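You operate a simulated robot arm through the tools that you are given. There is no shell and no other tool.

The job below is to be done with a simulated robot arm. You get a single attempt, and the scene is never put back.

TASK
Clamp the blue roll from the tall rack under the yellow hoop.
Fine: swing the white handle up again; hoop down, ribbed black knob to HOLD. Where these are worked on the way, their far stop is far enough and under half their travel is too little: white handle.

Only the result counts: the job must be done as asked and must still hold three seconds after the hand-in. Knocking over, shifting, dropping, spilling or breaking anything else fails it.

THE ROBOT
A 6-joint arm with a two-finger parallel gripper, fixed in place. Base frame: the origin is at the foot of the arm, x ahead of it, y to its left, z up. Units: m, degrees, N and s.
Its first joint turns from -166.0 to 166.0 degrees. Payload 3.91 kg.
The TCP is the grasp point between the finger pads, 0.03 m short of the fingertips. In the tool frame z runs along the fingers and y along their closing line. The gripper opens to 0.11 m. The fingers are 0.02 m wide and 0.01 m thick; the gripper's body (0.048 by 0.112 m) begins 0.055 m behind the TCP.
Orientation is that of the tool frame in the base frame, as a unit quaternion [x, y, z, w]. With the fingers straight down and closing along the base's y, the tool's x points along the base's -x, its y along +y and its z along -z.

THE INTERFACE
- The arm moves only by the tool play_rows. Its argument "rows" is a list of rows, each a list of 6 numbers: the shift along the base's x, y, z in m, then the turn, a rotation vector about the base's x, y, z in degrees. In form: [[x, y, z, ax, ay, az], ...]. A call has 1 to 20 rows; each row shifts and turns the commanded pose from where the row before left it. "claw" is the gripper command, from -1 (fully open) to 1 (shut), values between in proportion, set as the call begins (left out, the last holds). A row lasts 0.2 s, in which the tool goes at most 0.05 m and 8.6 degrees; a call with a longer step from one row to the next is refused whole, and so is a gripper value outside its range. A pose out of reach is approached as far as the arm can. The call stops where the force on the tool passes 90 N (or 10 N more than at its start, if that is more) or the arm is blocked; 0.2 s more then pass. Each finger travels about 0.153 m/s and halts on what it meets, pressing with about 39 N; the grip force reading is that of the motor and also rises with nothing between the fingers. The clock runs only during rows and for 0.2 s after the last one: add rows that do not move to give the fingers time. It gives the time, the measured TCP pose, the force on the tool (base axes), the opening and the grip force at its end, in the units of the frame above (readings bear some noise), with the torque about the TCP (base axes, N m) and any sound that the robot's microphone picked up.
- Cameras (640 x 400 px; columns grow to the right, rows downward): "scene" is fixed at [0.2118, -0.6442, 1.4626]; the picture's right is [0.81, -0.59, 0.00], its down [-0.20, -0.27, -0.94] and it looks along [0.55, 0.76, -0.33] (base axes); focal length 296 px, centre (320, 200). "wrist" rides on the gripper at [0.072, 0.017, -0.103] in the tool frame; the picture's right is [-0.23, 0.97, 0.00], its down [-0.76, -0.18, -0.62] and it looks along [-0.61, -0.14, 0.78] (tool axes); focal length 222 px, centre (320, 200). There is no depth. A picture from a camera that has moved, and an enlarged one, comes with that camera's place and axes in the base frame and with its lens. The place of the scene camera against the robot may be out by one fixed shift of up to 0.018 m in any direction.
- camera(camera): a new picture of that camera. It takes no simulated time.
- close_up(camera, box): a new picture of the part [left, top, right, bottom] of that camera's present view, enlarged. It takes no simulated time.
- finish_job(): hands the job in; it is judged then, once.

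Nothing tells you positions but the pictures and the camera data. Unless the task says otherwise, let go and move clear before handing in.

The tools are called after "Emit:" as name(argument=value, ...) on one line, values as JSON. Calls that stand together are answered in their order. play_rows: Moves the arm, as the interface text tells. Its arguments: {"type":"object","properties":{"rows":{"type":"array","items":{"type":"array","items":{"type":"number"}}},"claw":{"type":"number"}},"required":["rows"]} The other tools are called the same way: camera (camera) takes a picture; close_up (camera, box) takes an enlarged picture of a part of a camera's view; finish_job () hands the job in.

At the start:

```text
time: 0.0
eef_pos: [0.533, 0.151, 1.3844]
ee_rot: [0.0, 1.0, -0.001, 0.0]
wrist_force: [0.0, -1.3, -1.0]
moment: [-0.02, 0.02, 0.04]
width: 0.1101
grip_force: 0.0
```

scene: 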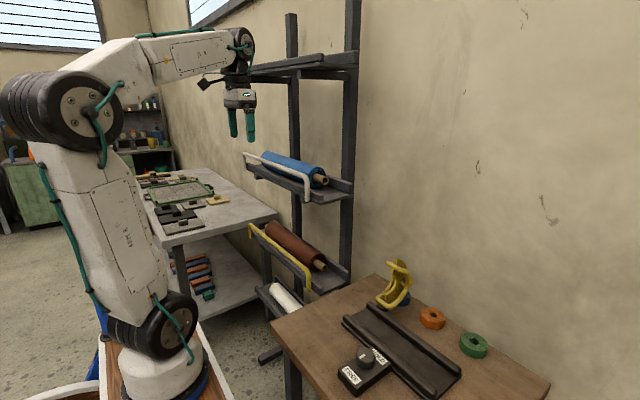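
wrist: 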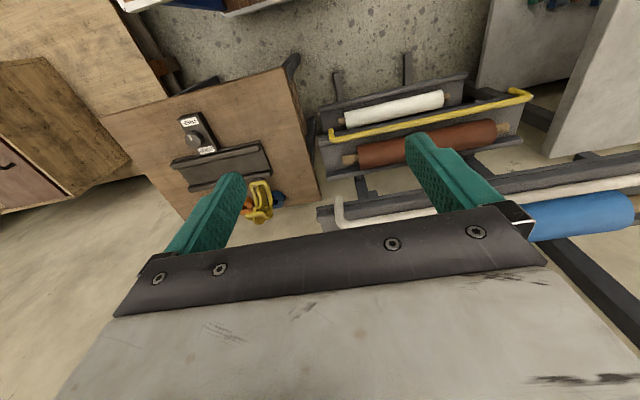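

I see a tall rack with a blue roll on its upper shelf behind a white bar handle, and a table with a black trough, a yellow hoop, and a black knob. I'll take close-ups first to locate everything.

Emit:
close_up(camera="scene", box=[230, 130, 370, 218])

Emit:
close_up(camera="scene", box=[320, 240, 500, 400])

Emit:
close_up(camera="wrist", box=[100, 60, 340, 230])

Emit:
close_up(camera="wrist", box=[310, 50, 640, 260])

```text
4.55 times, centred on (300, 174) of scene
camera zoom: at [0.2118, -0.6442, 1.4626], right [0.81, -0.59, 0.0], down [-0.2, -0.27, -0.94], along [0.55, 0.76, -0.33], focal length 1346 px, centre (411, 318)
```

zoom: 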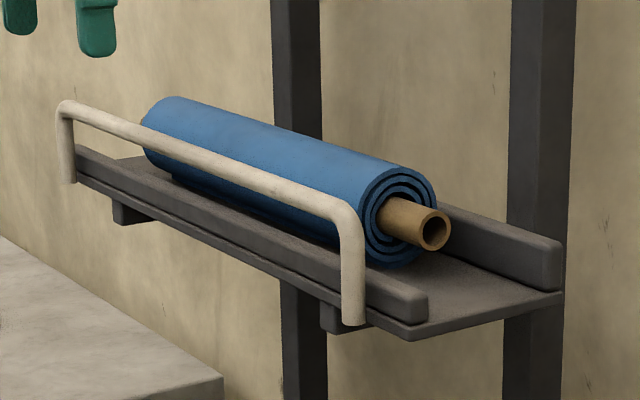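

```text
2.50 times, centred on (410, 320) of scene
camera zoom: at [0.2118, -0.6442, 1.4626], right [0.81, -0.59, 0.0], down [-0.2, -0.27, -0.94], along [0.55, 0.76, -0.33], focal length 740 px, centre (95, -100)
```

zoom: 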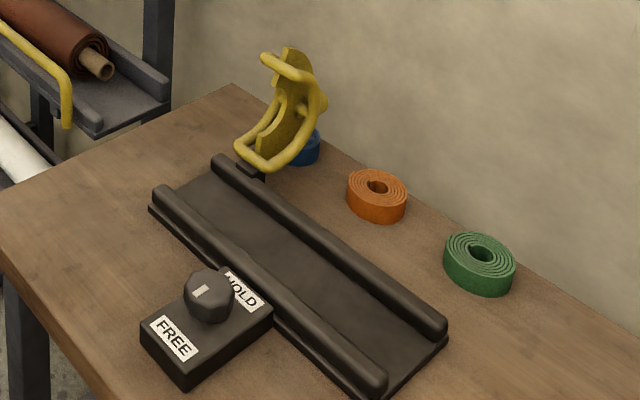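

```text
2.35 times, centred on (220, 145) of wrist
camera zoom: at [0.4621, 0.1667, 1.4869], right [0.23, 0.97, 0.0], down [0.76, -0.18, 0.62], along [0.61, -0.14, -0.78], focal length 523 px, centre (555, 329)
```

zoom: 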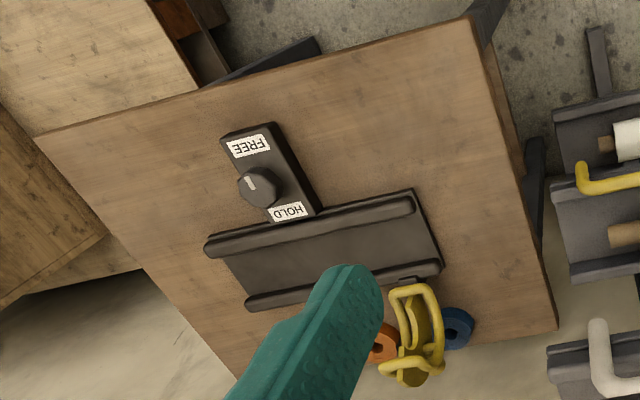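

```text
1.90 times, centred on (475, 155) of wrist
camera zoom: at [0.4621, 0.1667, 1.4869], right [0.23, 0.97, 0.0], down [0.76, -0.18, 0.62], along [0.61, -0.14, -0.78], focal length 423 px, centre (25, 286)
```

zoom: 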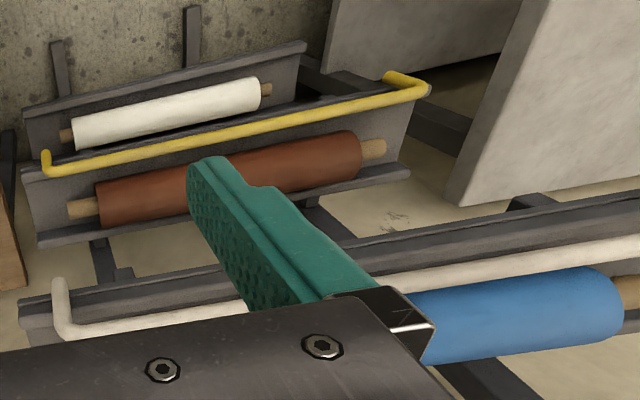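

The rack runs parallel to y with the white handle bar at about x 0.73 and z 1.217, and the trough also runs along y near x 0.75 and y -0.10 to -0.40. I'm taking more close-ups of the upper shelf, the hoop and the robot's clearance.

Emit:
close_up(camera="scene", box=[220, 0, 400, 120])

Emit:
close_up(camera="scene", box=[360, 250, 450, 320])

Emit:
close_up(camera="scene", box=[320, 330, 480, 400])

Emit:
close_up(camera="scene", box=[230, 210, 370, 340])

```text
3.33 times, centred on (310, 60) of scene
camera zoom: at [0.2118, -0.6442, 1.4626], right [0.81, -0.59, 0.0], down [-0.2, -0.27, -0.94], along [0.55, 0.76, -0.33], focal length 987 px, centre (353, 667)
```

zoom: 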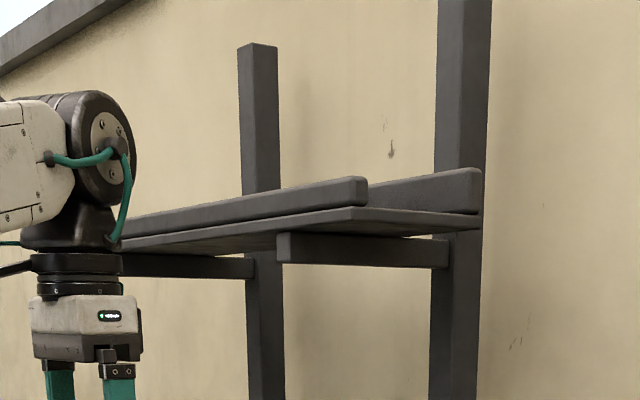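

```text
5.71 times, centred on (405, 285) of scene
camera zoom: at [0.2118, -0.6442, 1.4626], right [0.81, -0.59, 0.0], down [-0.2, -0.27, -0.94], along [0.55, 0.76, -0.33], focal length 1692 px, centre (-166, -286)
```

zoom: 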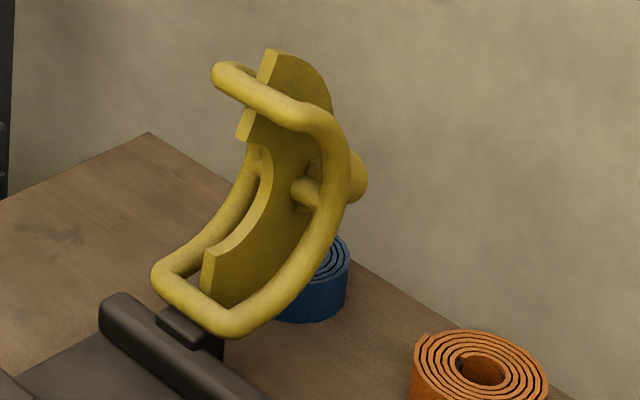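

```text
4.00 times, centred on (400, 365) of scene
camera zoom: at [0.2118, -0.6442, 1.4626], right [0.81, -0.59, 0.0], down [-0.2, -0.27, -0.94], along [0.55, 0.76, -0.33], focal length 1185 px, centre (0, -460)
```

zoom: 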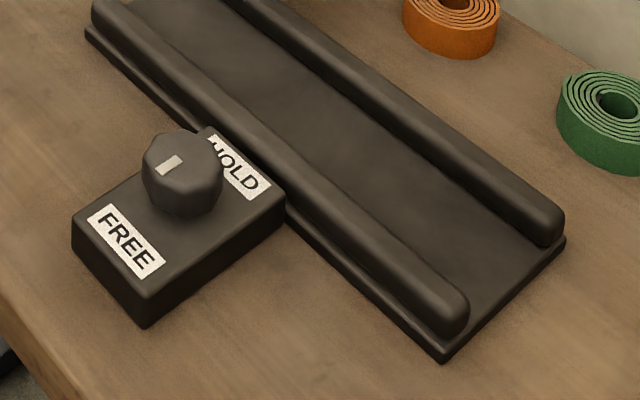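

```text
3.08 times, centred on (300, 275) of scene
camera zoom: at [0.2118, -0.6442, 1.4626], right [0.81, -0.59, 0.0], down [-0.2, -0.27, -0.94], along [0.55, 0.76, -0.33], focal length 911 px, centre (382, -31)
```

zoom: 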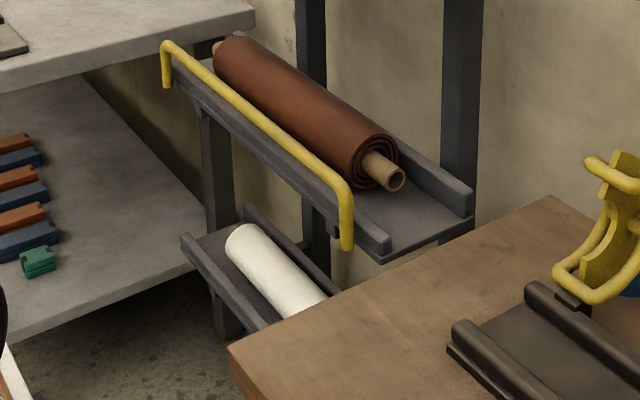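

The roll lies along y at about x 0.815, y 0.2 to 0.6, z 1.18, with another shelf at z 1.55 above it. I'll first move over toward the table to see the trough, hoop and knob from the wrist camera.

Emit:
play_rows(rows=[[-0.0083, -0.035, -0.02, 0, 0, 0], [-0.0083, -0.035, -0.02, 0, 0, 0], [-0.0083, -0.035, -0.02, 0, 0, 0], [-0.0083, -0.035, -0.02, 0, 0, 0], [-0.0083, -0.035, -0.02, 0, 0, 0], [-0.0083, -0.035, -0.02, 0, 0, 0], [-0.0083, -0.035, -0.02, 0, 0, 0], [-0.0083, -0.035, -0.02, 0, 0, 0], [-0.0083, -0.035, -0.02, 0, 0, 0], [-0.0083, -0.035, -0.02, 0, 0, 0]])

Emit:
camera(camera="wrist")

Emit:
camera(camera="scene")

```text
time: 2.2
eef_pos: [0.4498, -0.2002, 1.1818]
ee_rot: [-0.001, 1.0, 0.0, 0.0]
wrist_force: [0.0, 0.8, 0.1]
moment: [-0.02, -0.06, 0.02]
width: 0.11
grip_force: 0.1
```

```text
taken
camera wrist: at [0.3783, -0.185, 1.2849], right [0.23, 0.97, 0.0], down [0.76, -0.18, 0.62], along [0.61, -0.14, -0.78], focal length 222 px, centre (320, 200)
```

wrist: 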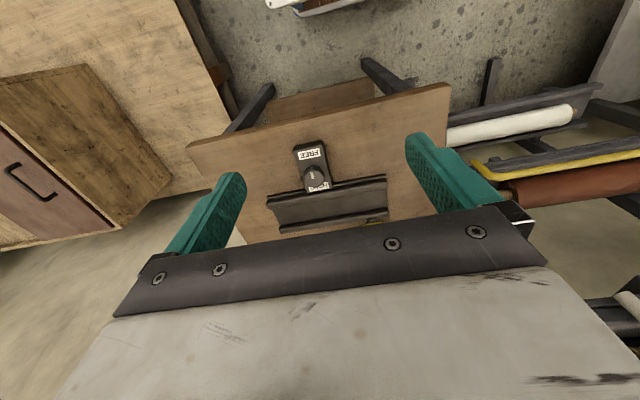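

```text
taken
```

scene: 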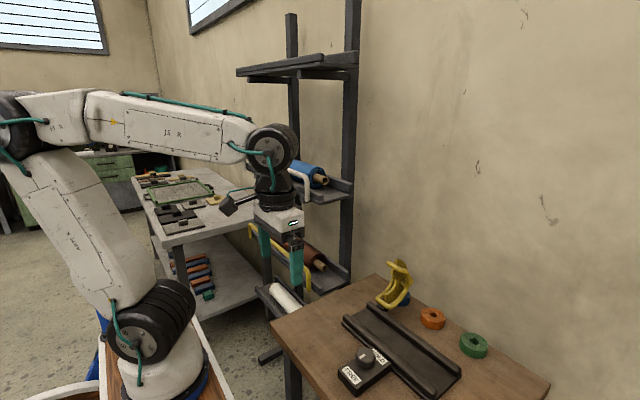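

The wrist view now shows the knob box and trough at a distance. I'll zoom in for measurements.

Emit:
close_up(camera="wrist", box=[240, 120, 420, 235])

Emit:
close_up(camera="scene", box=[335, 340, 405, 395])

```text
3.48 times, centred on (330, 178) of wrist
camera zoom: at [0.3783, -0.185, 1.2849], right [0.23, 0.97, 0.0], down [0.76, -0.18, 0.62], along [0.61, -0.14, -0.78], focal length 773 px, centre (285, 278)
```

zoom: 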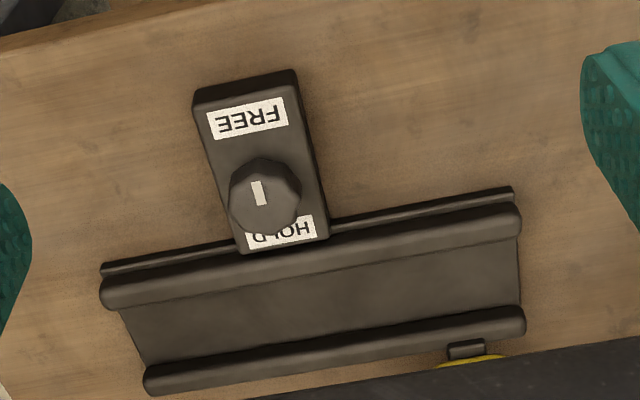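

```text
7.27 times, centred on (370, 368) of scene
camera zoom: at [0.2118, -0.6442, 1.4626], right [0.81, -0.59, 0.0], down [-0.2, -0.27, -0.94], along [0.55, 0.76, -0.33], focal length 2154 px, centre (-44, -1018)
```

zoom: 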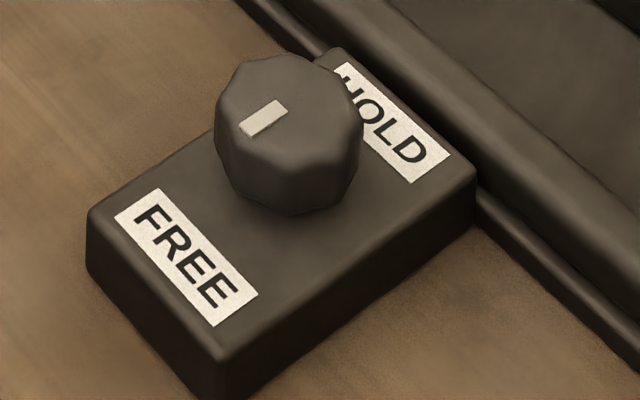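

The knob's mark points to FREE and the knob top sits near (0.634, -0.255, 0.88). Next I'll go toward the rack, with a slight forward tilt, to inspect the white handle and the blue roll.

Emit:
play_rows(rows=[[0.003, 0.043, 0.012, 0, -2, 0], [0.003, 0.043, 0.012, 0, -2, 0], [0.003, 0.043, 0.012, 0, -2, 0], [0.003, 0.043, 0.012, 0, -2, 0], [0.003, 0.043, 0.012, 0, -2, 0], [0.003, 0.043, 0.012, 0, -2, 0], [0.003, 0.043, 0.012, 0, -2, 0], [0.003, 0.043, 0.012, 0, -2, 0], [0.003, 0.043, 0.012, 0, -2, 0], [0.003, 0.043, 0.012, 0, -2, 0], [0, 0, 0, 0, 0, 0]], claw=1)

Emit:
camera(camera="wrist")

Emit:
camera(camera="scene")

```text
time: 4.6
eef_pos: [0.4805, 0.2308, 1.3048]
ee_rot: [0.0, 0.985, 0.0, 0.174]
wrist_force: [0.7, 0.7, -0.1]
moment: [0.01, 0.0, 0.01]
width: 0.0
grip_force: 38.1
```

```text
taken
camera wrist: at [0.3772, 0.2466, 1.3768], right [0.21, 0.97, 0.08], down [0.5, -0.18, 0.85], along [0.84, -0.14, -0.53], focal length 222 px, centre (320, 200)
```

wrist: 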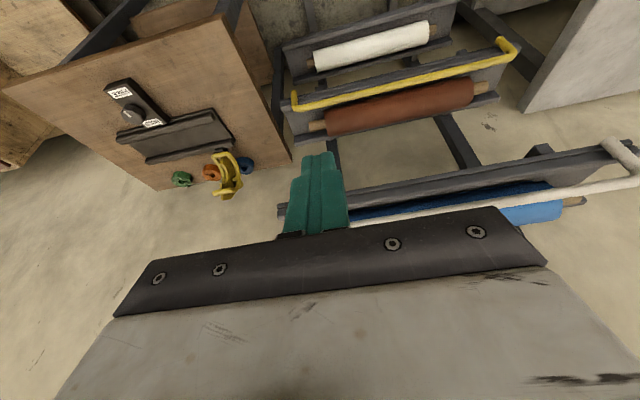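

```text
taken
```

scene: 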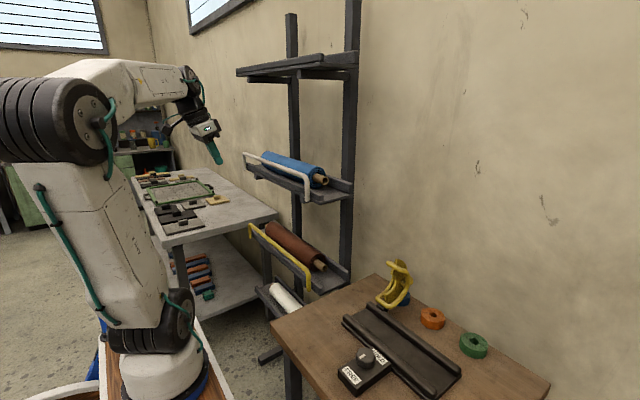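

I can see the handle bar, roll and brown/white rolls below. Zooming in to fix the handle's far end and the roll.

Emit:
close_up(camera="wrist", box=[260, 120, 640, 260])

Emit:
close_up(camera="scene", box=[180, 120, 370, 220])

Emit:
close_up(camera="wrist", box=[90, 70, 270, 210])

```text
1.68 times, centred on (450, 190) of wrist
camera zoom: at [0.3772, 0.2466, 1.3768], right [0.21, 0.97, 0.08], down [0.5, -0.18, 0.85], along [0.84, -0.14, -0.53], focal length 374 px, centre (101, 217)
```

zoom: 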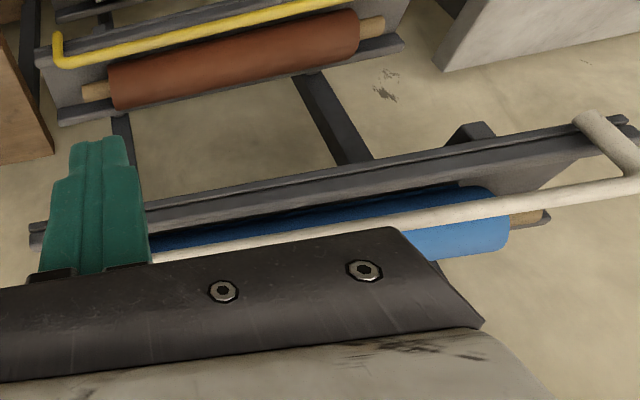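

```text
3.37 times, centred on (275, 170) of scene
camera zoom: at [0.2118, -0.6442, 1.4626], right [0.81, -0.59, 0.0], down [-0.2, -0.27, -0.94], along [0.55, 0.76, -0.33], focal length 998 px, centre (472, 301)
```

zoom: 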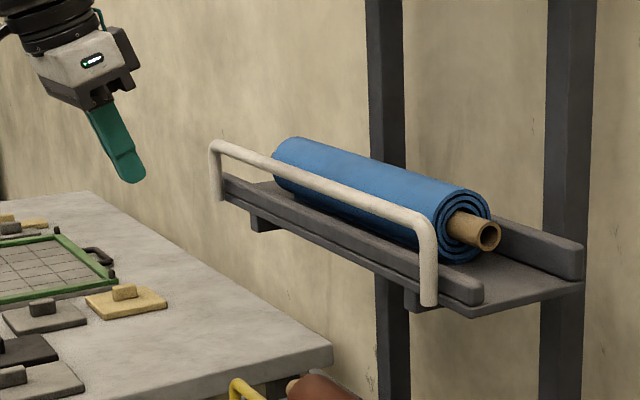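

```text
2.86 times, centred on (180, 140) of wrist
camera zoom: at [0.3772, 0.2466, 1.3768], right [0.21, 0.97, 0.08], down [0.5, -0.18, 0.85], along [0.84, -0.14, -0.53], focal length 635 px, centre (720, 371)
```

zoom: 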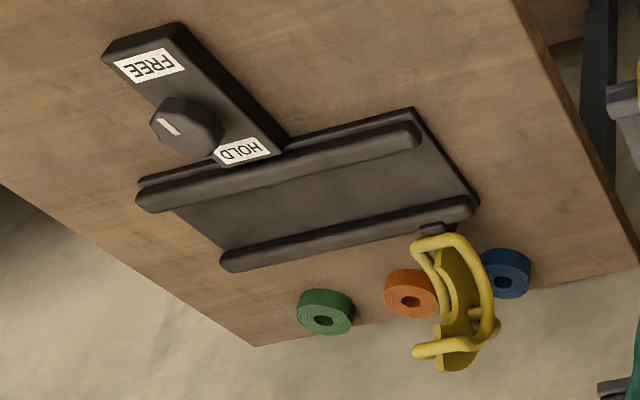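

The far bar corner confirms the bar at z 1.217, running y 0.144 to 0.65. Now I'll turn the gripper 90° about its own axis so the fingers will straddle the roll, and view the roll end-on.

Emit:
play_rows(rows=[[0.008, -0.0165, 0.003, -2.8, 0, 7.69], [0.008, -0.0165, 0.003, -2.8, 0, 7.69], [0.008, -0.0165, 0.003, -2.8, 0, 7.69], [0.008, -0.0165, 0.003, -2.8, 0, 7.69], [0.008, -0.0165, 0.003, -2.8, 0, 7.69], [0.008, -0.0165, 0.003, -2.8, 0, 7.69], [0.008, -0.0165, 0.003, -2.8, 0, 7.69], [0.008, -0.0165, 0.003, -2.8, 0, 7.69], [0.008, -0.0165, 0.003, -2.8, 0, 7.69], [0.008, -0.0165, 0.003, -2.8, 0, 7.69], [0.008, -0.0165, 0.003, -2.8, 0, 7.69], [0, 0, 0, 0, 0, 0]])

Emit:
camera(camera="wrist")

Emit:
camera(camera="scene")

```text
time: 7.2
eef_pos: [0.5674, 0.0491, 1.3373]
ee_rot: [0.697, -0.696, 0.123, -0.123]
wrist_force: [0.3, -0.4, -1.3]
moment: [-0.02, -0.01, -0.02]
width: 0.0001
grip_force: 37.4
```

```text
taken
camera wrist: at [0.5168, -0.0246, 1.4289], right [-0.92, 0.23, -0.33], down [-0.05, 0.76, 0.65], along [0.4, 0.61, -0.69], focal length 222 px, centre (320, 200)
```

wrist: 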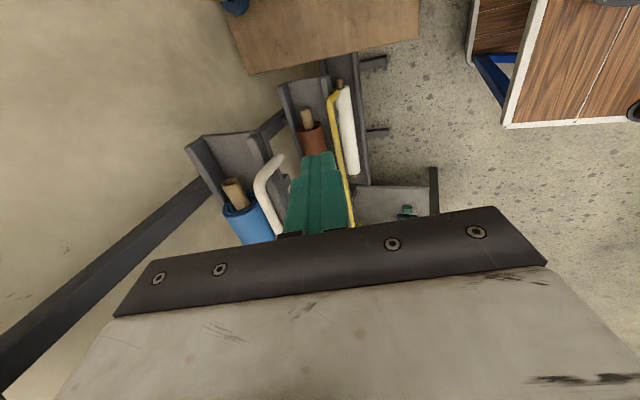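

```text
taken
```

scene: 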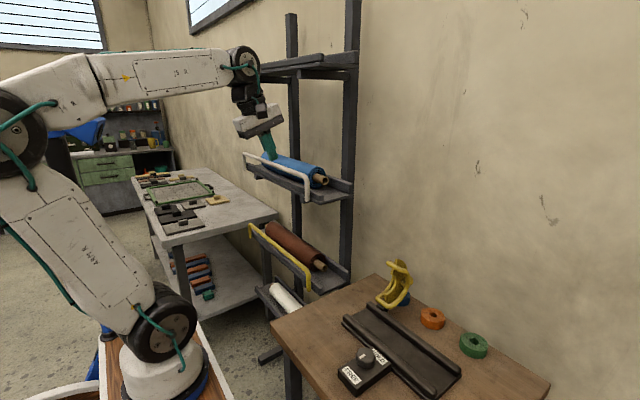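

Emit:
close_up(camera="wrist", box=[170, 110, 330, 250])

```text
2.86 times, centred on (250, 180) of wrist
camera zoom: at [0.5168, -0.0246, 1.4289], right [-0.92, 0.23, -0.33], down [-0.05, 0.76, 0.65], along [0.4, 0.61, -0.69], focal length 635 px, centre (520, 257)
```

zoom: 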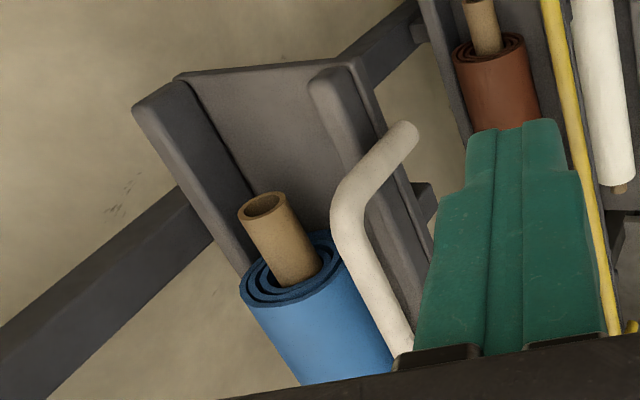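

I have a good end-on view of the roll. I'll calibrate the scene camera's fixed shift by checking where the known fingertip appears in it.

Emit:
close_up(camera="scene", box=[230, 90, 330, 170])

Emit:
close_up(camera="scene", box=[240, 140, 360, 215])

```text
5.00 times, centred on (280, 130) of scene
camera zoom: at [0.2118, -0.6442, 1.4626], right [0.81, -0.59, 0.0], down [-0.2, -0.27, -0.94], along [0.55, 0.76, -0.33], focal length 1481 px, centre (520, 550)
```

zoom: 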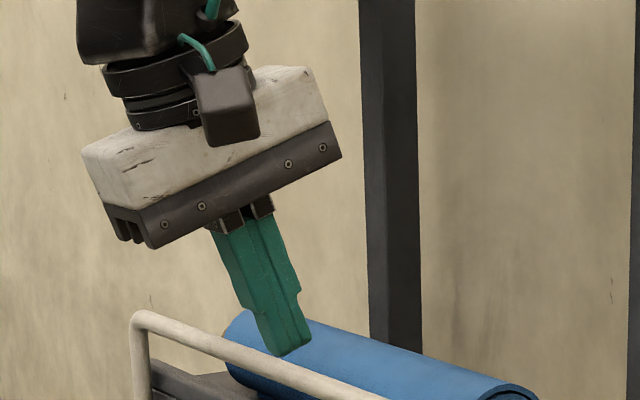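

```text
5.33 times, centred on (300, 178) of scene
camera zoom: at [0.2118, -0.6442, 1.4626], right [0.81, -0.59, 0.0], down [-0.2, -0.27, -0.94], along [0.55, 0.76, -0.33], focal length 1579 px, centre (427, 320)
```

zoom: 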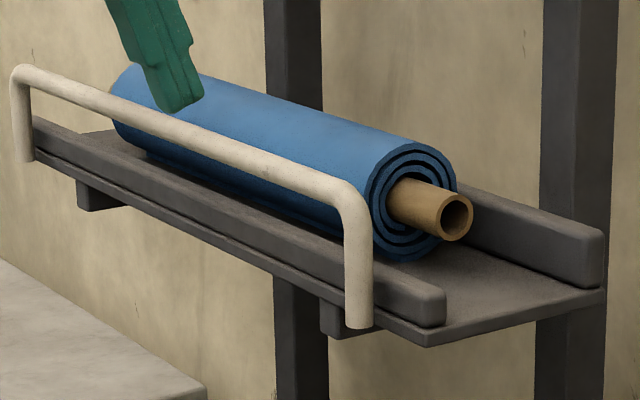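

Calibrated, the roll axis is at about x 0.834, z 1.181 with radius about 0.043, and the bar is at x 0.731, z 1.219. I'll set a loose finger gap and move above the bar before caging it.

Emit:
play_rows(rows=[[0.0218, 0.0335, -0.0042, 0, 0, 0], [0.0218, 0.0335, -0.0042, 0, 0, 0], [0.0218, 0.0335, -0.0042, 0, 0, 0], [0.0218, 0.0335, -0.0042, 0, 0, 0], [0.0218, 0.0335, -0.0042, 0, 0, 0], [0.0218, 0.0335, -0.0042, 0, 0, 0], [0, 0, 0, 0, 0, 0]], claw=0.2)

Emit:
camera(camera="wrist")

Emit:
close_up(camera="scene", box=[220, 90, 360, 210])

```text
time: 8.8
eef_pos: [0.6989, 0.2515, 1.3096]
ee_rot: [0.696, -0.696, 0.123, -0.123]
wrist_force: [-0.8, 0.0, 0.5]
moment: [-0.02, -0.03, -0.03]
width: 0.0442
grip_force: 0.1
```

```text
taken
camera wrist: at [0.6485, 0.1773, 1.4013], right [-0.92, 0.23, -0.33], down [-0.05, 0.76, 0.65], along [0.4, 0.61, -0.69], focal length 222 px, centre (320, 200)
```

wrist: 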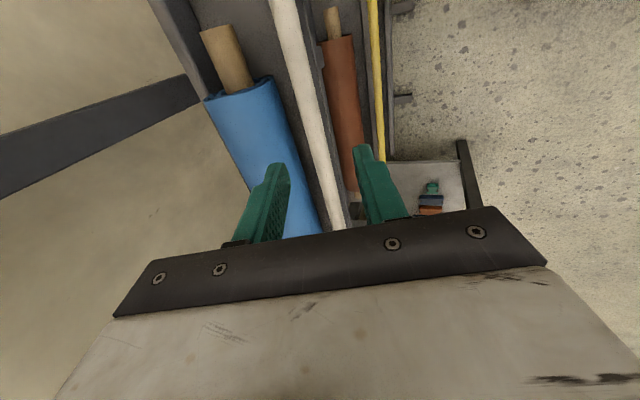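

```text
3.33 times, centred on (290, 150) of scene
camera zoom: at [0.2118, -0.6442, 1.4626], right [0.81, -0.59, 0.0], down [-0.2, -0.27, -0.94], along [0.55, 0.76, -0.33], focal length 987 px, centre (420, 367)
```

zoom: 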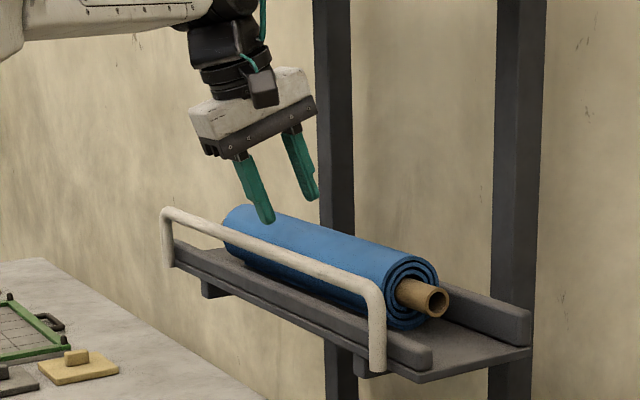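

Emit:
close_up(camera="wrist", box=[190, 0, 410, 240])

```text
1.67 times, centred on (300, 120) of wrist
camera zoom: at [0.6485, 0.1773, 1.4013], right [-0.92, 0.23, -0.33], down [-0.05, 0.76, 0.65], along [0.4, 0.61, -0.69], focal length 370 px, centre (353, 333)
```

zoom: 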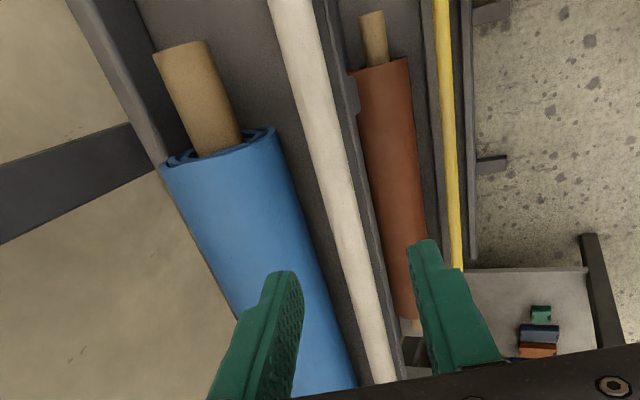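

Refined, the bar is at about x 0.741, z 1.217, lying between the open fingers. I'll lower the fingers to straddle it.

Emit:
play_rows(rows=[[0.0084, 0, 0, 0, 0, 0], [0.011, 0, -0.03, 0, 0, 0], [0.011, 0, -0.03, 0, 0, 0], [0.011, 0, -0.03, 0, 0, 0], [0, 0, 0, 0, 0, 0]])

Emit:
close_up(camera="wrist", box=[190, 0, 410, 240])

Emit:
close_up(camera="scene", box=[220, 90, 360, 210])

```text
time: 10.0
eef_pos: [0.7405, 0.2499, 1.2215]
ee_rot: [-0.696, 0.696, -0.124, 0.123]
wrist_force: [0.9, -0.8, -0.4]
moment: [0.01, -0.03, 0.01]
width: 0.0441
grip_force: 0.0
```

```text
1.67 times, centred on (300, 120) of wrist
camera zoom: at [0.6905, 0.1771, 1.3124], right [-0.92, 0.23, -0.33], down [-0.05, 0.76, 0.65], along [0.4, 0.61, -0.69], focal length 370 px, centre (353, 333)
```

zoom: 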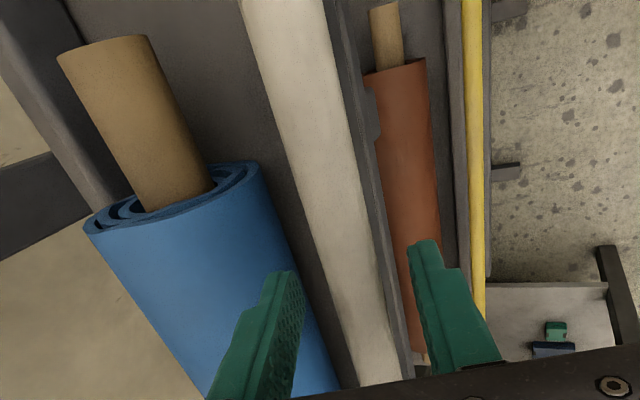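

```text
3.33 times, centred on (290, 150) of scene
camera zoom: at [0.2118, -0.6442, 1.4626], right [0.81, -0.59, 0.0], down [-0.2, -0.27, -0.94], along [0.55, 0.76, -0.33], focal length 987 px, centre (420, 367)
```

zoom: 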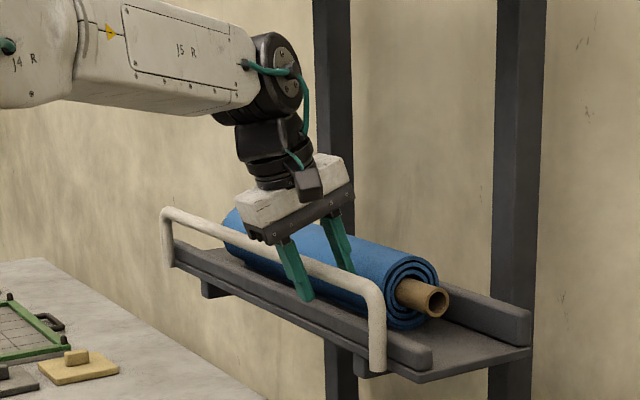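

The bar is caged between the fingers. I'll pull it outward along its arc in small steps and watch the force.

Emit:
play_rows(rows=[[-0.012, 0, 0, 0, 0, 0], [-0.0144, 0, -0.0013, 0, 0, 0], [-0.014, 0, -0.0037, 0, 0, 0], [0, 0, 0, 0, 0, 0]], claw=0.5)

Emit:
close_up(camera="scene", box=[220, 90, 360, 210])

Emit:
close_up(camera="wrist", box=[190, 0, 410, 240])

```text
time: 11.0
eef_pos: [0.7012, 0.2496, 1.2168]
ee_rot: [-0.696, 0.697, -0.123, 0.123]
wrist_force: [0.7, 0.5, -0.2]
moment: [0.01, -0.05, -0.04]
width: 0.0274
grip_force: 0.0
```

```text
3.33 times, centred on (290, 150) of scene
camera zoom: at [0.2118, -0.6442, 1.4626], right [0.81, -0.59, 0.0], down [-0.2, -0.27, -0.94], along [0.55, 0.76, -0.33], focal length 987 px, centre (420, 367)
```

zoom: 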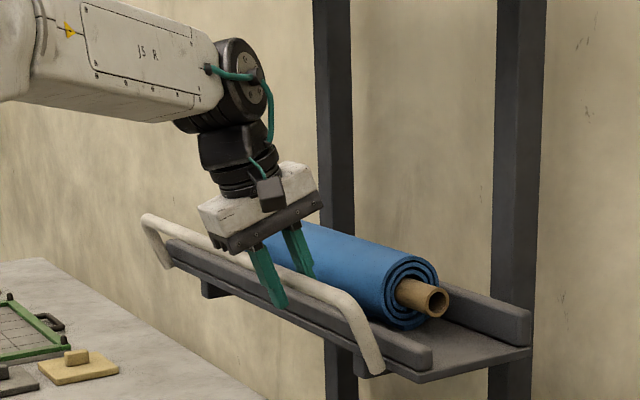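

```text
1.67 times, centred on (300, 120) of wrist
camera zoom: at [0.6507, 0.1766, 1.3077], right [-0.92, 0.23, -0.33], down [-0.05, 0.76, 0.65], along [0.4, 0.61, -0.69], focal length 370 px, centre (353, 333)
```

zoom: 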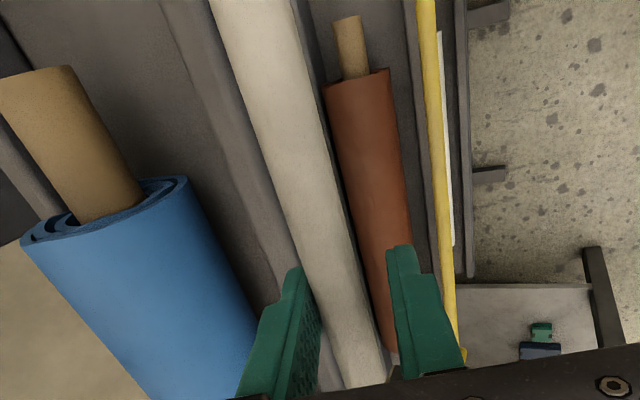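

The handle swings out easily. Continuing along the arc down to about 90°.

Emit:
play_rows(rows=[[-0.0131, 0, -0.0081, 0, 0, 0], [-0.0119, 0, -0.0093, 0, 0, 0], [-0.0102, 0, -0.0112, 0, 0, 0], [-0.0083, 0, -0.0129, 0, 0, 0], [0, 0, 0, 0, 0, 0]])

Emit:
close_up(camera="scene", box=[220, 90, 360, 210])

Emit:
close_up(camera="wrist", box=[190, 0, 410, 240])

```text
time: 12.2
eef_pos: [0.6567, 0.2496, 1.1751]
ee_rot: [0.697, -0.695, 0.123, -0.124]
wrist_force: [-0.3, -1.3, -0.6]
moment: [0.0, 0.05, -0.04]
width: 0.0277
grip_force: 0.0
```

```text
3.33 times, centred on (290, 150) of scene
camera zoom: at [0.2118, -0.6442, 1.4626], right [0.81, -0.59, 0.0], down [-0.2, -0.27, -0.94], along [0.55, 0.76, -0.33], focal length 987 px, centre (420, 367)
```

zoom: 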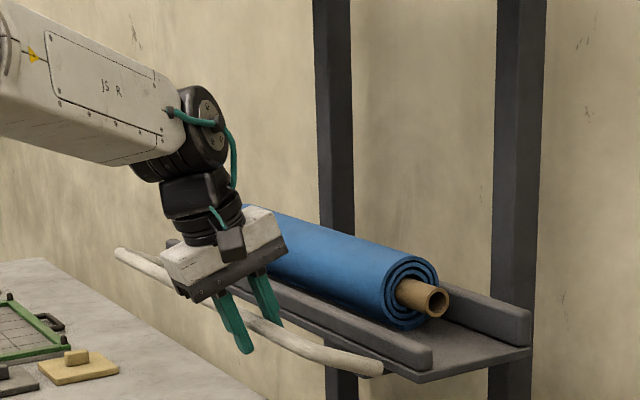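

```text
1.67 times, centred on (300, 120) of wrist
camera zoom: at [0.6078, 0.1766, 1.2659], right [-0.92, 0.23, -0.33], down [-0.05, 0.76, 0.65], along [0.4, 0.61, -0.69], focal length 370 px, centre (353, 333)
```

zoom: 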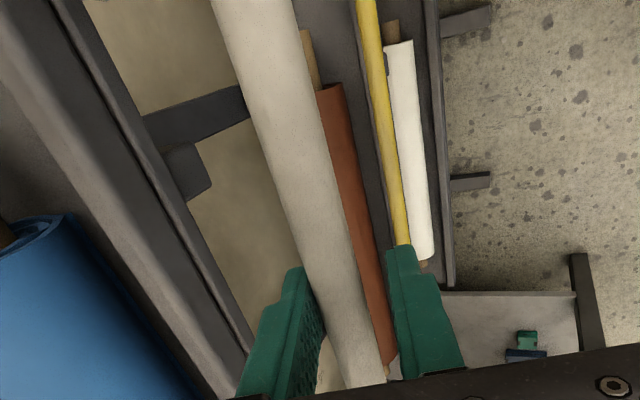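

Emit:
play_rows(rows=[[-0.004, 0, -0.014, 0, 0, 0], [-0.002, 0, -0.015, 0, 0, 0], [0, 0, -0.015, 0, 0, 0], [0, 0, 0, 0, 0, 0]])

Emit:
close_up(camera="scene", box=[220, 90, 360, 210])

Emit:
close_up(camera="wrist", box=[190, 0, 410, 240])

```text
time: 13.2
eef_pos: [0.6509, 0.251, 1.1305]
ee_rot: [0.697, -0.696, 0.123, -0.123]
wrist_force: [0.3, -0.5, 0.1]
moment: [0.02, 0.02, 0.01]
width: 0.0278
grip_force: 0.0
```

```text
3.33 times, centred on (290, 150) of scene
camera zoom: at [0.2118, -0.6442, 1.4626], right [0.81, -0.59, 0.0], down [-0.2, -0.27, -0.94], along [0.55, 0.76, -0.33], focal length 987 px, centre (420, 367)
```

zoom: 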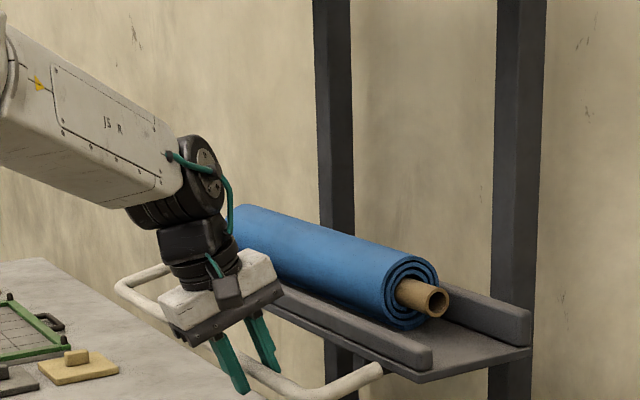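

```text
1.67 times, centred on (300, 120) of wrist
camera zoom: at [0.6014, 0.1779, 1.2216], right [-0.92, 0.23, -0.33], down [-0.05, 0.76, 0.65], along [0.4, 0.61, -0.69], focal length 370 px, centre (353, 333)
```

zoom: 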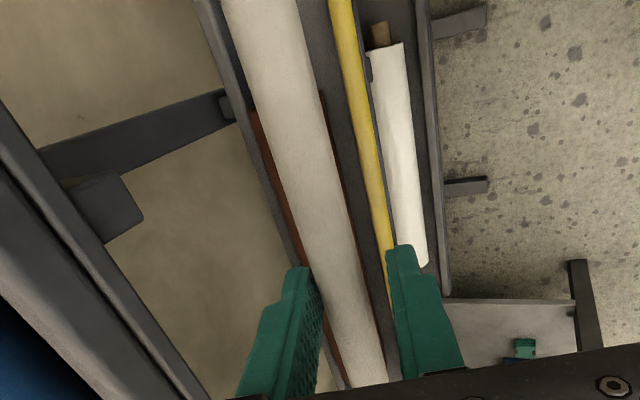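

The handle passes horizontal without resistance. Continuing downward gently until I find the stop.

Emit:
play_rows(rows=[[0.002, 0, -0.014, 0, 0, 0], [0.004, 0, -0.014, 0, 0, 0], [0.005, 0, -0.012, 0, 0, 0], [0, 0, 0, 0, 0, 0]])

Emit:
close_up(camera="scene", box=[220, 100, 360, 220])

Emit:
close_up(camera="wrist", box=[190, 0, 410, 240])

```text
time: 14.2
eef_pos: [0.6645, 0.2499, 1.0916]
ee_rot: [-0.696, 0.696, -0.123, 0.124]
wrist_force: [19.9, 4.5, 18.5]
moment: [0.11, -0.57, 0.08]
width: 0.0398
grip_force: 12.4
```

```text
3.33 times, centred on (290, 160) of scene
camera zoom: at [0.2118, -0.6442, 1.4626], right [0.81, -0.59, 0.0], down [-0.2, -0.27, -0.94], along [0.55, 0.76, -0.33], focal length 987 px, centre (420, 333)
```

zoom: 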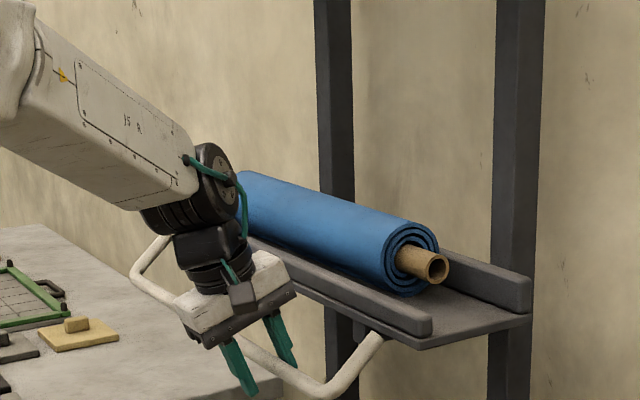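

```text
1.67 times, centred on (300, 120) of wrist
camera zoom: at [0.6133, 0.176, 1.1821], right [-0.91, 0.23, -0.33], down [-0.05, 0.76, 0.65], along [0.4, 0.61, -0.68], focal length 370 px, centre (353, 333)
```

zoom: 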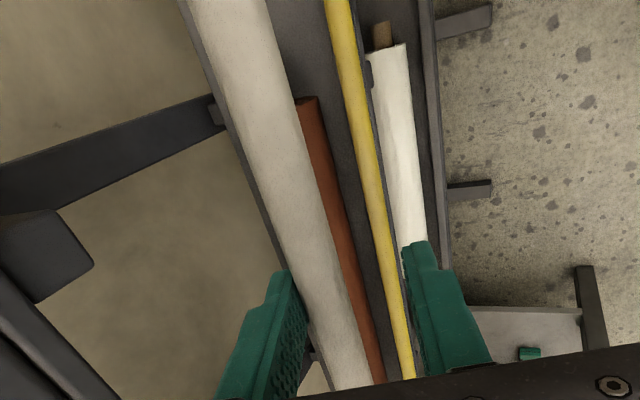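

Resistance of about 27 N suggests the handle reached its lower stop at roughly 113°. I'll relax the fingers, rise, and check with closed fingertips by pressing lightly from above.

Emit:
play_rows(rows=[[0, 0, 0, 0, 0, 0], [-0.01, 0, 0.03, 0, 0, 0], [-0.01, 0, 0.04, 0, 0, 0], [0, 0, 0, 0, 0, 0]], claw=0.0)

Emit:
close_up(camera="scene", box=[220, 100, 360, 220])

Emit:
camera(camera="wrist")

```text
time: 15.2
eef_pos: [0.6428, 0.2478, 1.1607]
ee_rot: [-0.696, 0.697, -0.124, 0.123]
wrist_force: [0.3, 0.3, 0.3]
moment: [0.0, -0.01, 0.01]
width: 0.0551
grip_force: 0.1
```

```text
3.33 times, centred on (290, 160) of scene
camera zoom: at [0.2118, -0.6442, 1.4626], right [0.81, -0.59, 0.0], down [-0.2, -0.27, -0.94], along [0.55, 0.76, -0.33], focal length 987 px, centre (420, 333)
```

zoom: 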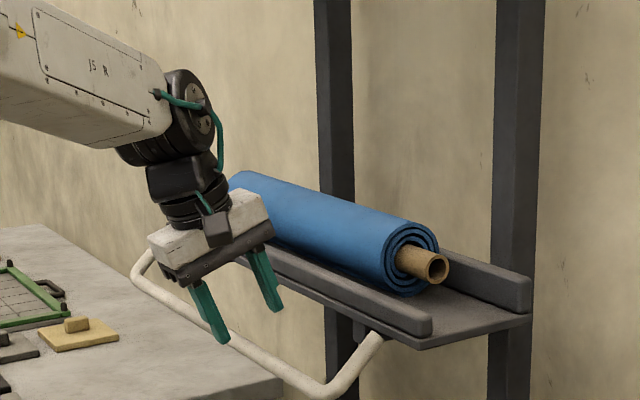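

```text
taken
camera wrist: at [0.5922, 0.1754, 1.2514], right [-0.92, 0.23, -0.33], down [-0.05, 0.76, 0.65], along [0.4, 0.61, -0.69], focal length 222 px, centre (320, 200)
```

wrist: 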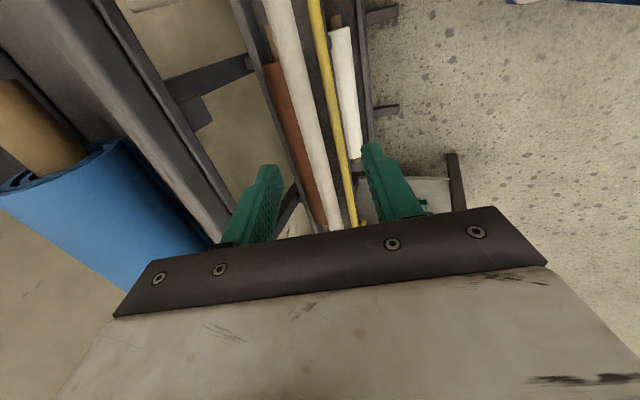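

The bar now rests near (0.672, 1.087), about 125° from upright. I'll press on it from above with closed fingertips to confirm it's against its stop.

Emit:
play_rows(rows=[[0.008, 0, 0, 0, 0, 0], [0.008, 0, -0.01, 0, 0, 0], [0, 0, -0.01, 0, 0, 0], [0, 0, -0.01, 0, 0, 0], [0, 0, -0.008, 0, 0, 0], [0, 0, -0.006, 0, 0, 0], [0, 0, 0, 0, 0, 0]], claw=1)

Emit:
close_up(camera="scene", box=[220, 100, 360, 220])

```text
time: 16.8
eef_pos: [0.6572, 0.2497, 1.1181]
ee_rot: [0.696, -0.696, 0.123, -0.123]
wrist_force: [0.3, 0.5, -0.6]
moment: [0.02, 0.02, 0.02]
width: 0.0001
grip_force: 37.7
```

```text
3.33 times, centred on (290, 160) of scene
camera zoom: at [0.2118, -0.6442, 1.4626], right [0.81, -0.59, 0.0], down [-0.2, -0.27, -0.94], along [0.55, 0.76, -0.33], focal length 987 px, centre (420, 333)
```

zoom: 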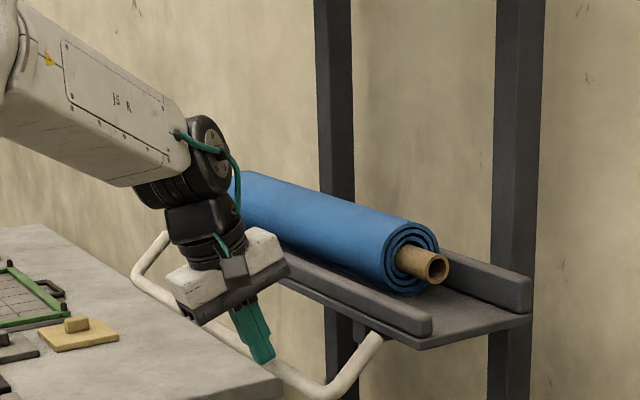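

Emit:
play_rows(rows=[[0.003, 0, -0.008, 0, 0, 0], [0.002, 0, -0.006, 0, 0, 0], [0, 0, -0.005, 0, 0, 0], [0, 0, 0, 0, 0, 0]])

Emit:
close_up(camera="scene", box=[220, 100, 360, 220])

Emit:
camera(camera="wrist")

```text
time: 17.8
eef_pos: [0.6637, 0.2503, 1.0997]
ee_rot: [-0.696, 0.697, -0.123, 0.123]
wrist_force: [0.9, 0.0, 0.6]
moment: [0.01, 0.01, -0.01]
width: 0.0
grip_force: 37.5
```

```text
3.33 times, centred on (290, 160) of scene
camera zoom: at [0.2118, -0.6442, 1.4626], right [0.81, -0.59, 0.0], down [-0.2, -0.27, -0.94], along [0.55, 0.76, -0.33], focal length 987 px, centre (420, 333)
```

zoom: 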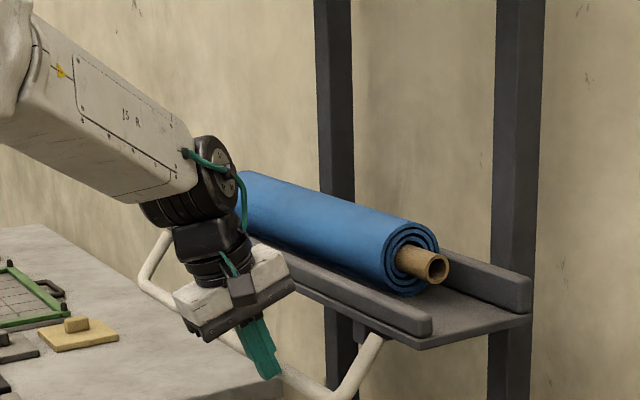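

```text
taken
camera wrist: at [0.6133, 0.1766, 1.1894], right [-0.92, 0.23, -0.33], down [-0.05, 0.76, 0.65], along [0.4, 0.61, -0.69], focal length 222 px, centre (320, 200)
```

wrist: 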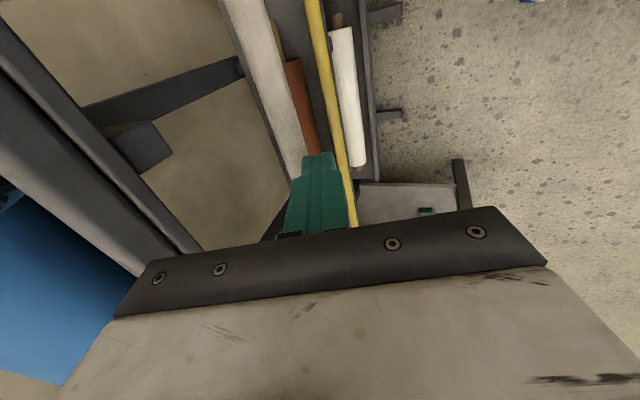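

The handle still moves, so it isn't at the stop yet. I'll keep pushing along its arc, inward and down.

Emit:
play_rows(rows=[[0.006, 0, -0.008, 0, 0, 0], [0.007, 0, -0.007, 0, 0, 0], [0.007, 0, -0.006, 0, 0, 0], [0, 0, 0, 0, 0, 0]])

Emit:
close_up(camera="scene", box=[220, 120, 360, 240])

Emit:
camera(camera="wrist")

```text
time: 18.8
eef_pos: [0.6761, 0.2511, 1.0777]
ee_rot: [0.697, -0.697, 0.12, -0.12]
wrist_force: [-64.0, 11.8, 23.9]
moment: [0.22, 0.75, 0.17]
width: 0.0002
grip_force: 37.8
stopped in row 4: the force on the tool passed its limit at 101 N (the readings are from after the stop); the commanded pose is now the measured one
```

```text
3.33 times, centred on (290, 180) of scene
camera zoom: at [0.2118, -0.6442, 1.4626], right [0.81, -0.59, 0.0], down [-0.2, -0.27, -0.94], along [0.55, 0.76, -0.33], focal length 987 px, centre (420, 267)
```

zoom: 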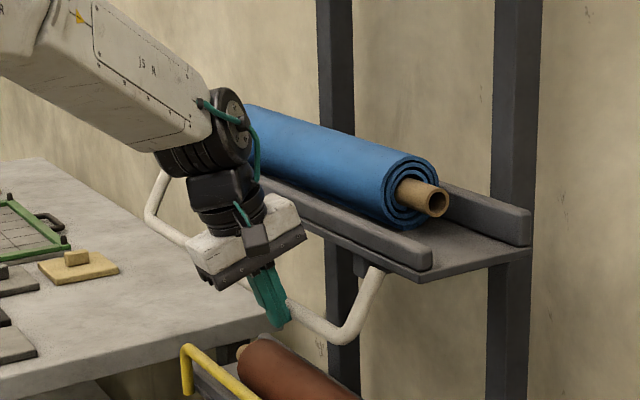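

```text
taken
camera wrist: at [0.6265, 0.1774, 1.1701], right [-0.92, 0.23, -0.33], down [-0.04, 0.76, 0.65], along [0.39, 0.61, -0.69], focal length 222 px, centre (320, 200)
```

wrist: 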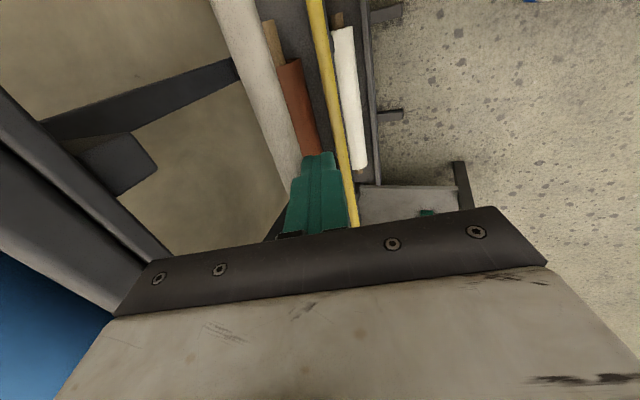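

The handle hit a firm stop at roughly 140°, so it's fully down. Now I'll back off, rise in front of the rack, then open the fingers and look at the roll from above.

Emit:
play_rows(rows=[[-0.02, 0, 0.005, 0, 0, 0], [-0.02, 0, 0.03, 0, 0, 0], [0, 0.01, 0.045, 0, 0, 0], [0, 0.02, 0.045, 0, 0, 0], [0, 0.03, 0.04, 0, 0, 0], [0.01, 0.03, 0.04, 0, 0, 0], [0.02, 0.03, 0.012, 0, 0, 0], [0.025, 0.03, 0, 0, 0, 0], [0.03, 0.02, 0, 0, 0, 0], [0, 0, 0, 0, 0, 0]], claw=1)

Emit:
play_rows(rows=[[0, 0, 0, 0, 0, 0], [0, 0, 0, 0, 0, 0], [0, 0, 0, 0, 0, 0]], claw=-1)

Emit:
camera(camera="wrist")

Emit:
close_up(camera="scene", box=[200, 80, 360, 220])

```text
refused: row 6 steps farther than a row can; nothing moved
```

```text
time: 19.2
eef_pos: [0.6706, 0.2503, 1.0763]
ee_rot: [0.698, -0.697, 0.117, -0.115]
wrist_force: [-89.6, 16.5, 16.9]
moment: [0.23, 0.99, 0.28]
width: 0.0105
grip_force: 0.0
stopped in row 2: the force on the tool passed its limit at 99 N (the readings are from after the stop); the commanded pose is now the measured one
```

```text
taken
camera wrist: at [0.6223, 0.1776, 1.1684], right [-0.92, 0.23, -0.32], down [-0.03, 0.76, 0.64], along [0.39, 0.6, -0.7], focal length 222 px, centre (320, 200)
```

wrist: 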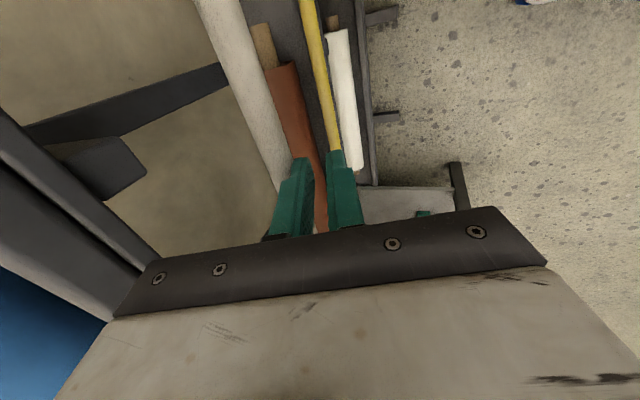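

```text
2.86 times, centred on (280, 150) of scene
camera zoom: at [0.2118, -0.6442, 1.4626], right [0.81, -0.59, 0.0], down [-0.2, -0.27, -0.94], along [0.55, 0.76, -0.33], focal length 846 px, centre (434, 343)
```

zoom: 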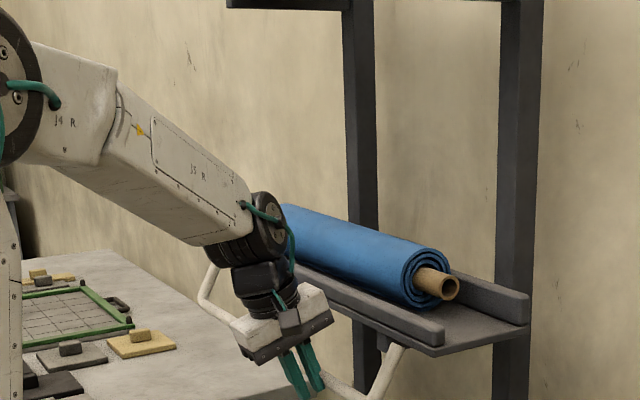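

The first move was refused (row slightly too long), so the opening fingers pressed on the bar. I'll close them again and back off with legal steps, one call at a time.

Emit:
play_rows(rows=[[-0.015, 0, 0, 0, 0, 0], [-0.02, 0, 0.005, 0, 0, 0], [-0.01, 0, 0.03, 0, 0, 0], [0, 0.01, 0.045, 0, 0, 0], [0, 0.02, 0.04, 0, 0, 0], [0, 0.03, 0.035, 0, 0, 0], [0, 0.03, 0.035, 0, 0, 0], [0, 0, 0, 0, 0, 0]], claw=1)

Emit:
close_up(camera="scene", box=[200, 80, 360, 220])

```text
time: 21.0
eef_pos: [0.6349, 0.3399, 1.2654]
ee_rot: [-0.696, 0.698, -0.119, 0.118]
wrist_force: [-1.2, -0.5, 0.5]
moment: [-0.01, 0.0, -0.03]
width: 0.0
grip_force: 38.2
```

```text
2.86 times, centred on (280, 150) of scene
camera zoom: at [0.2118, -0.6442, 1.4626], right [0.81, -0.59, 0.0], down [-0.2, -0.27, -0.94], along [0.55, 0.76, -0.33], focal length 846 px, centre (434, 343)
```

zoom: 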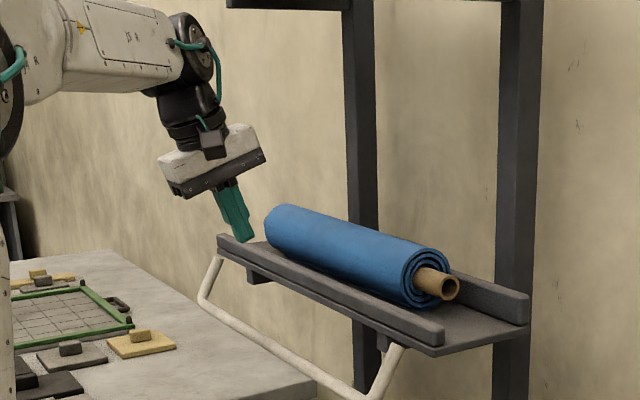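

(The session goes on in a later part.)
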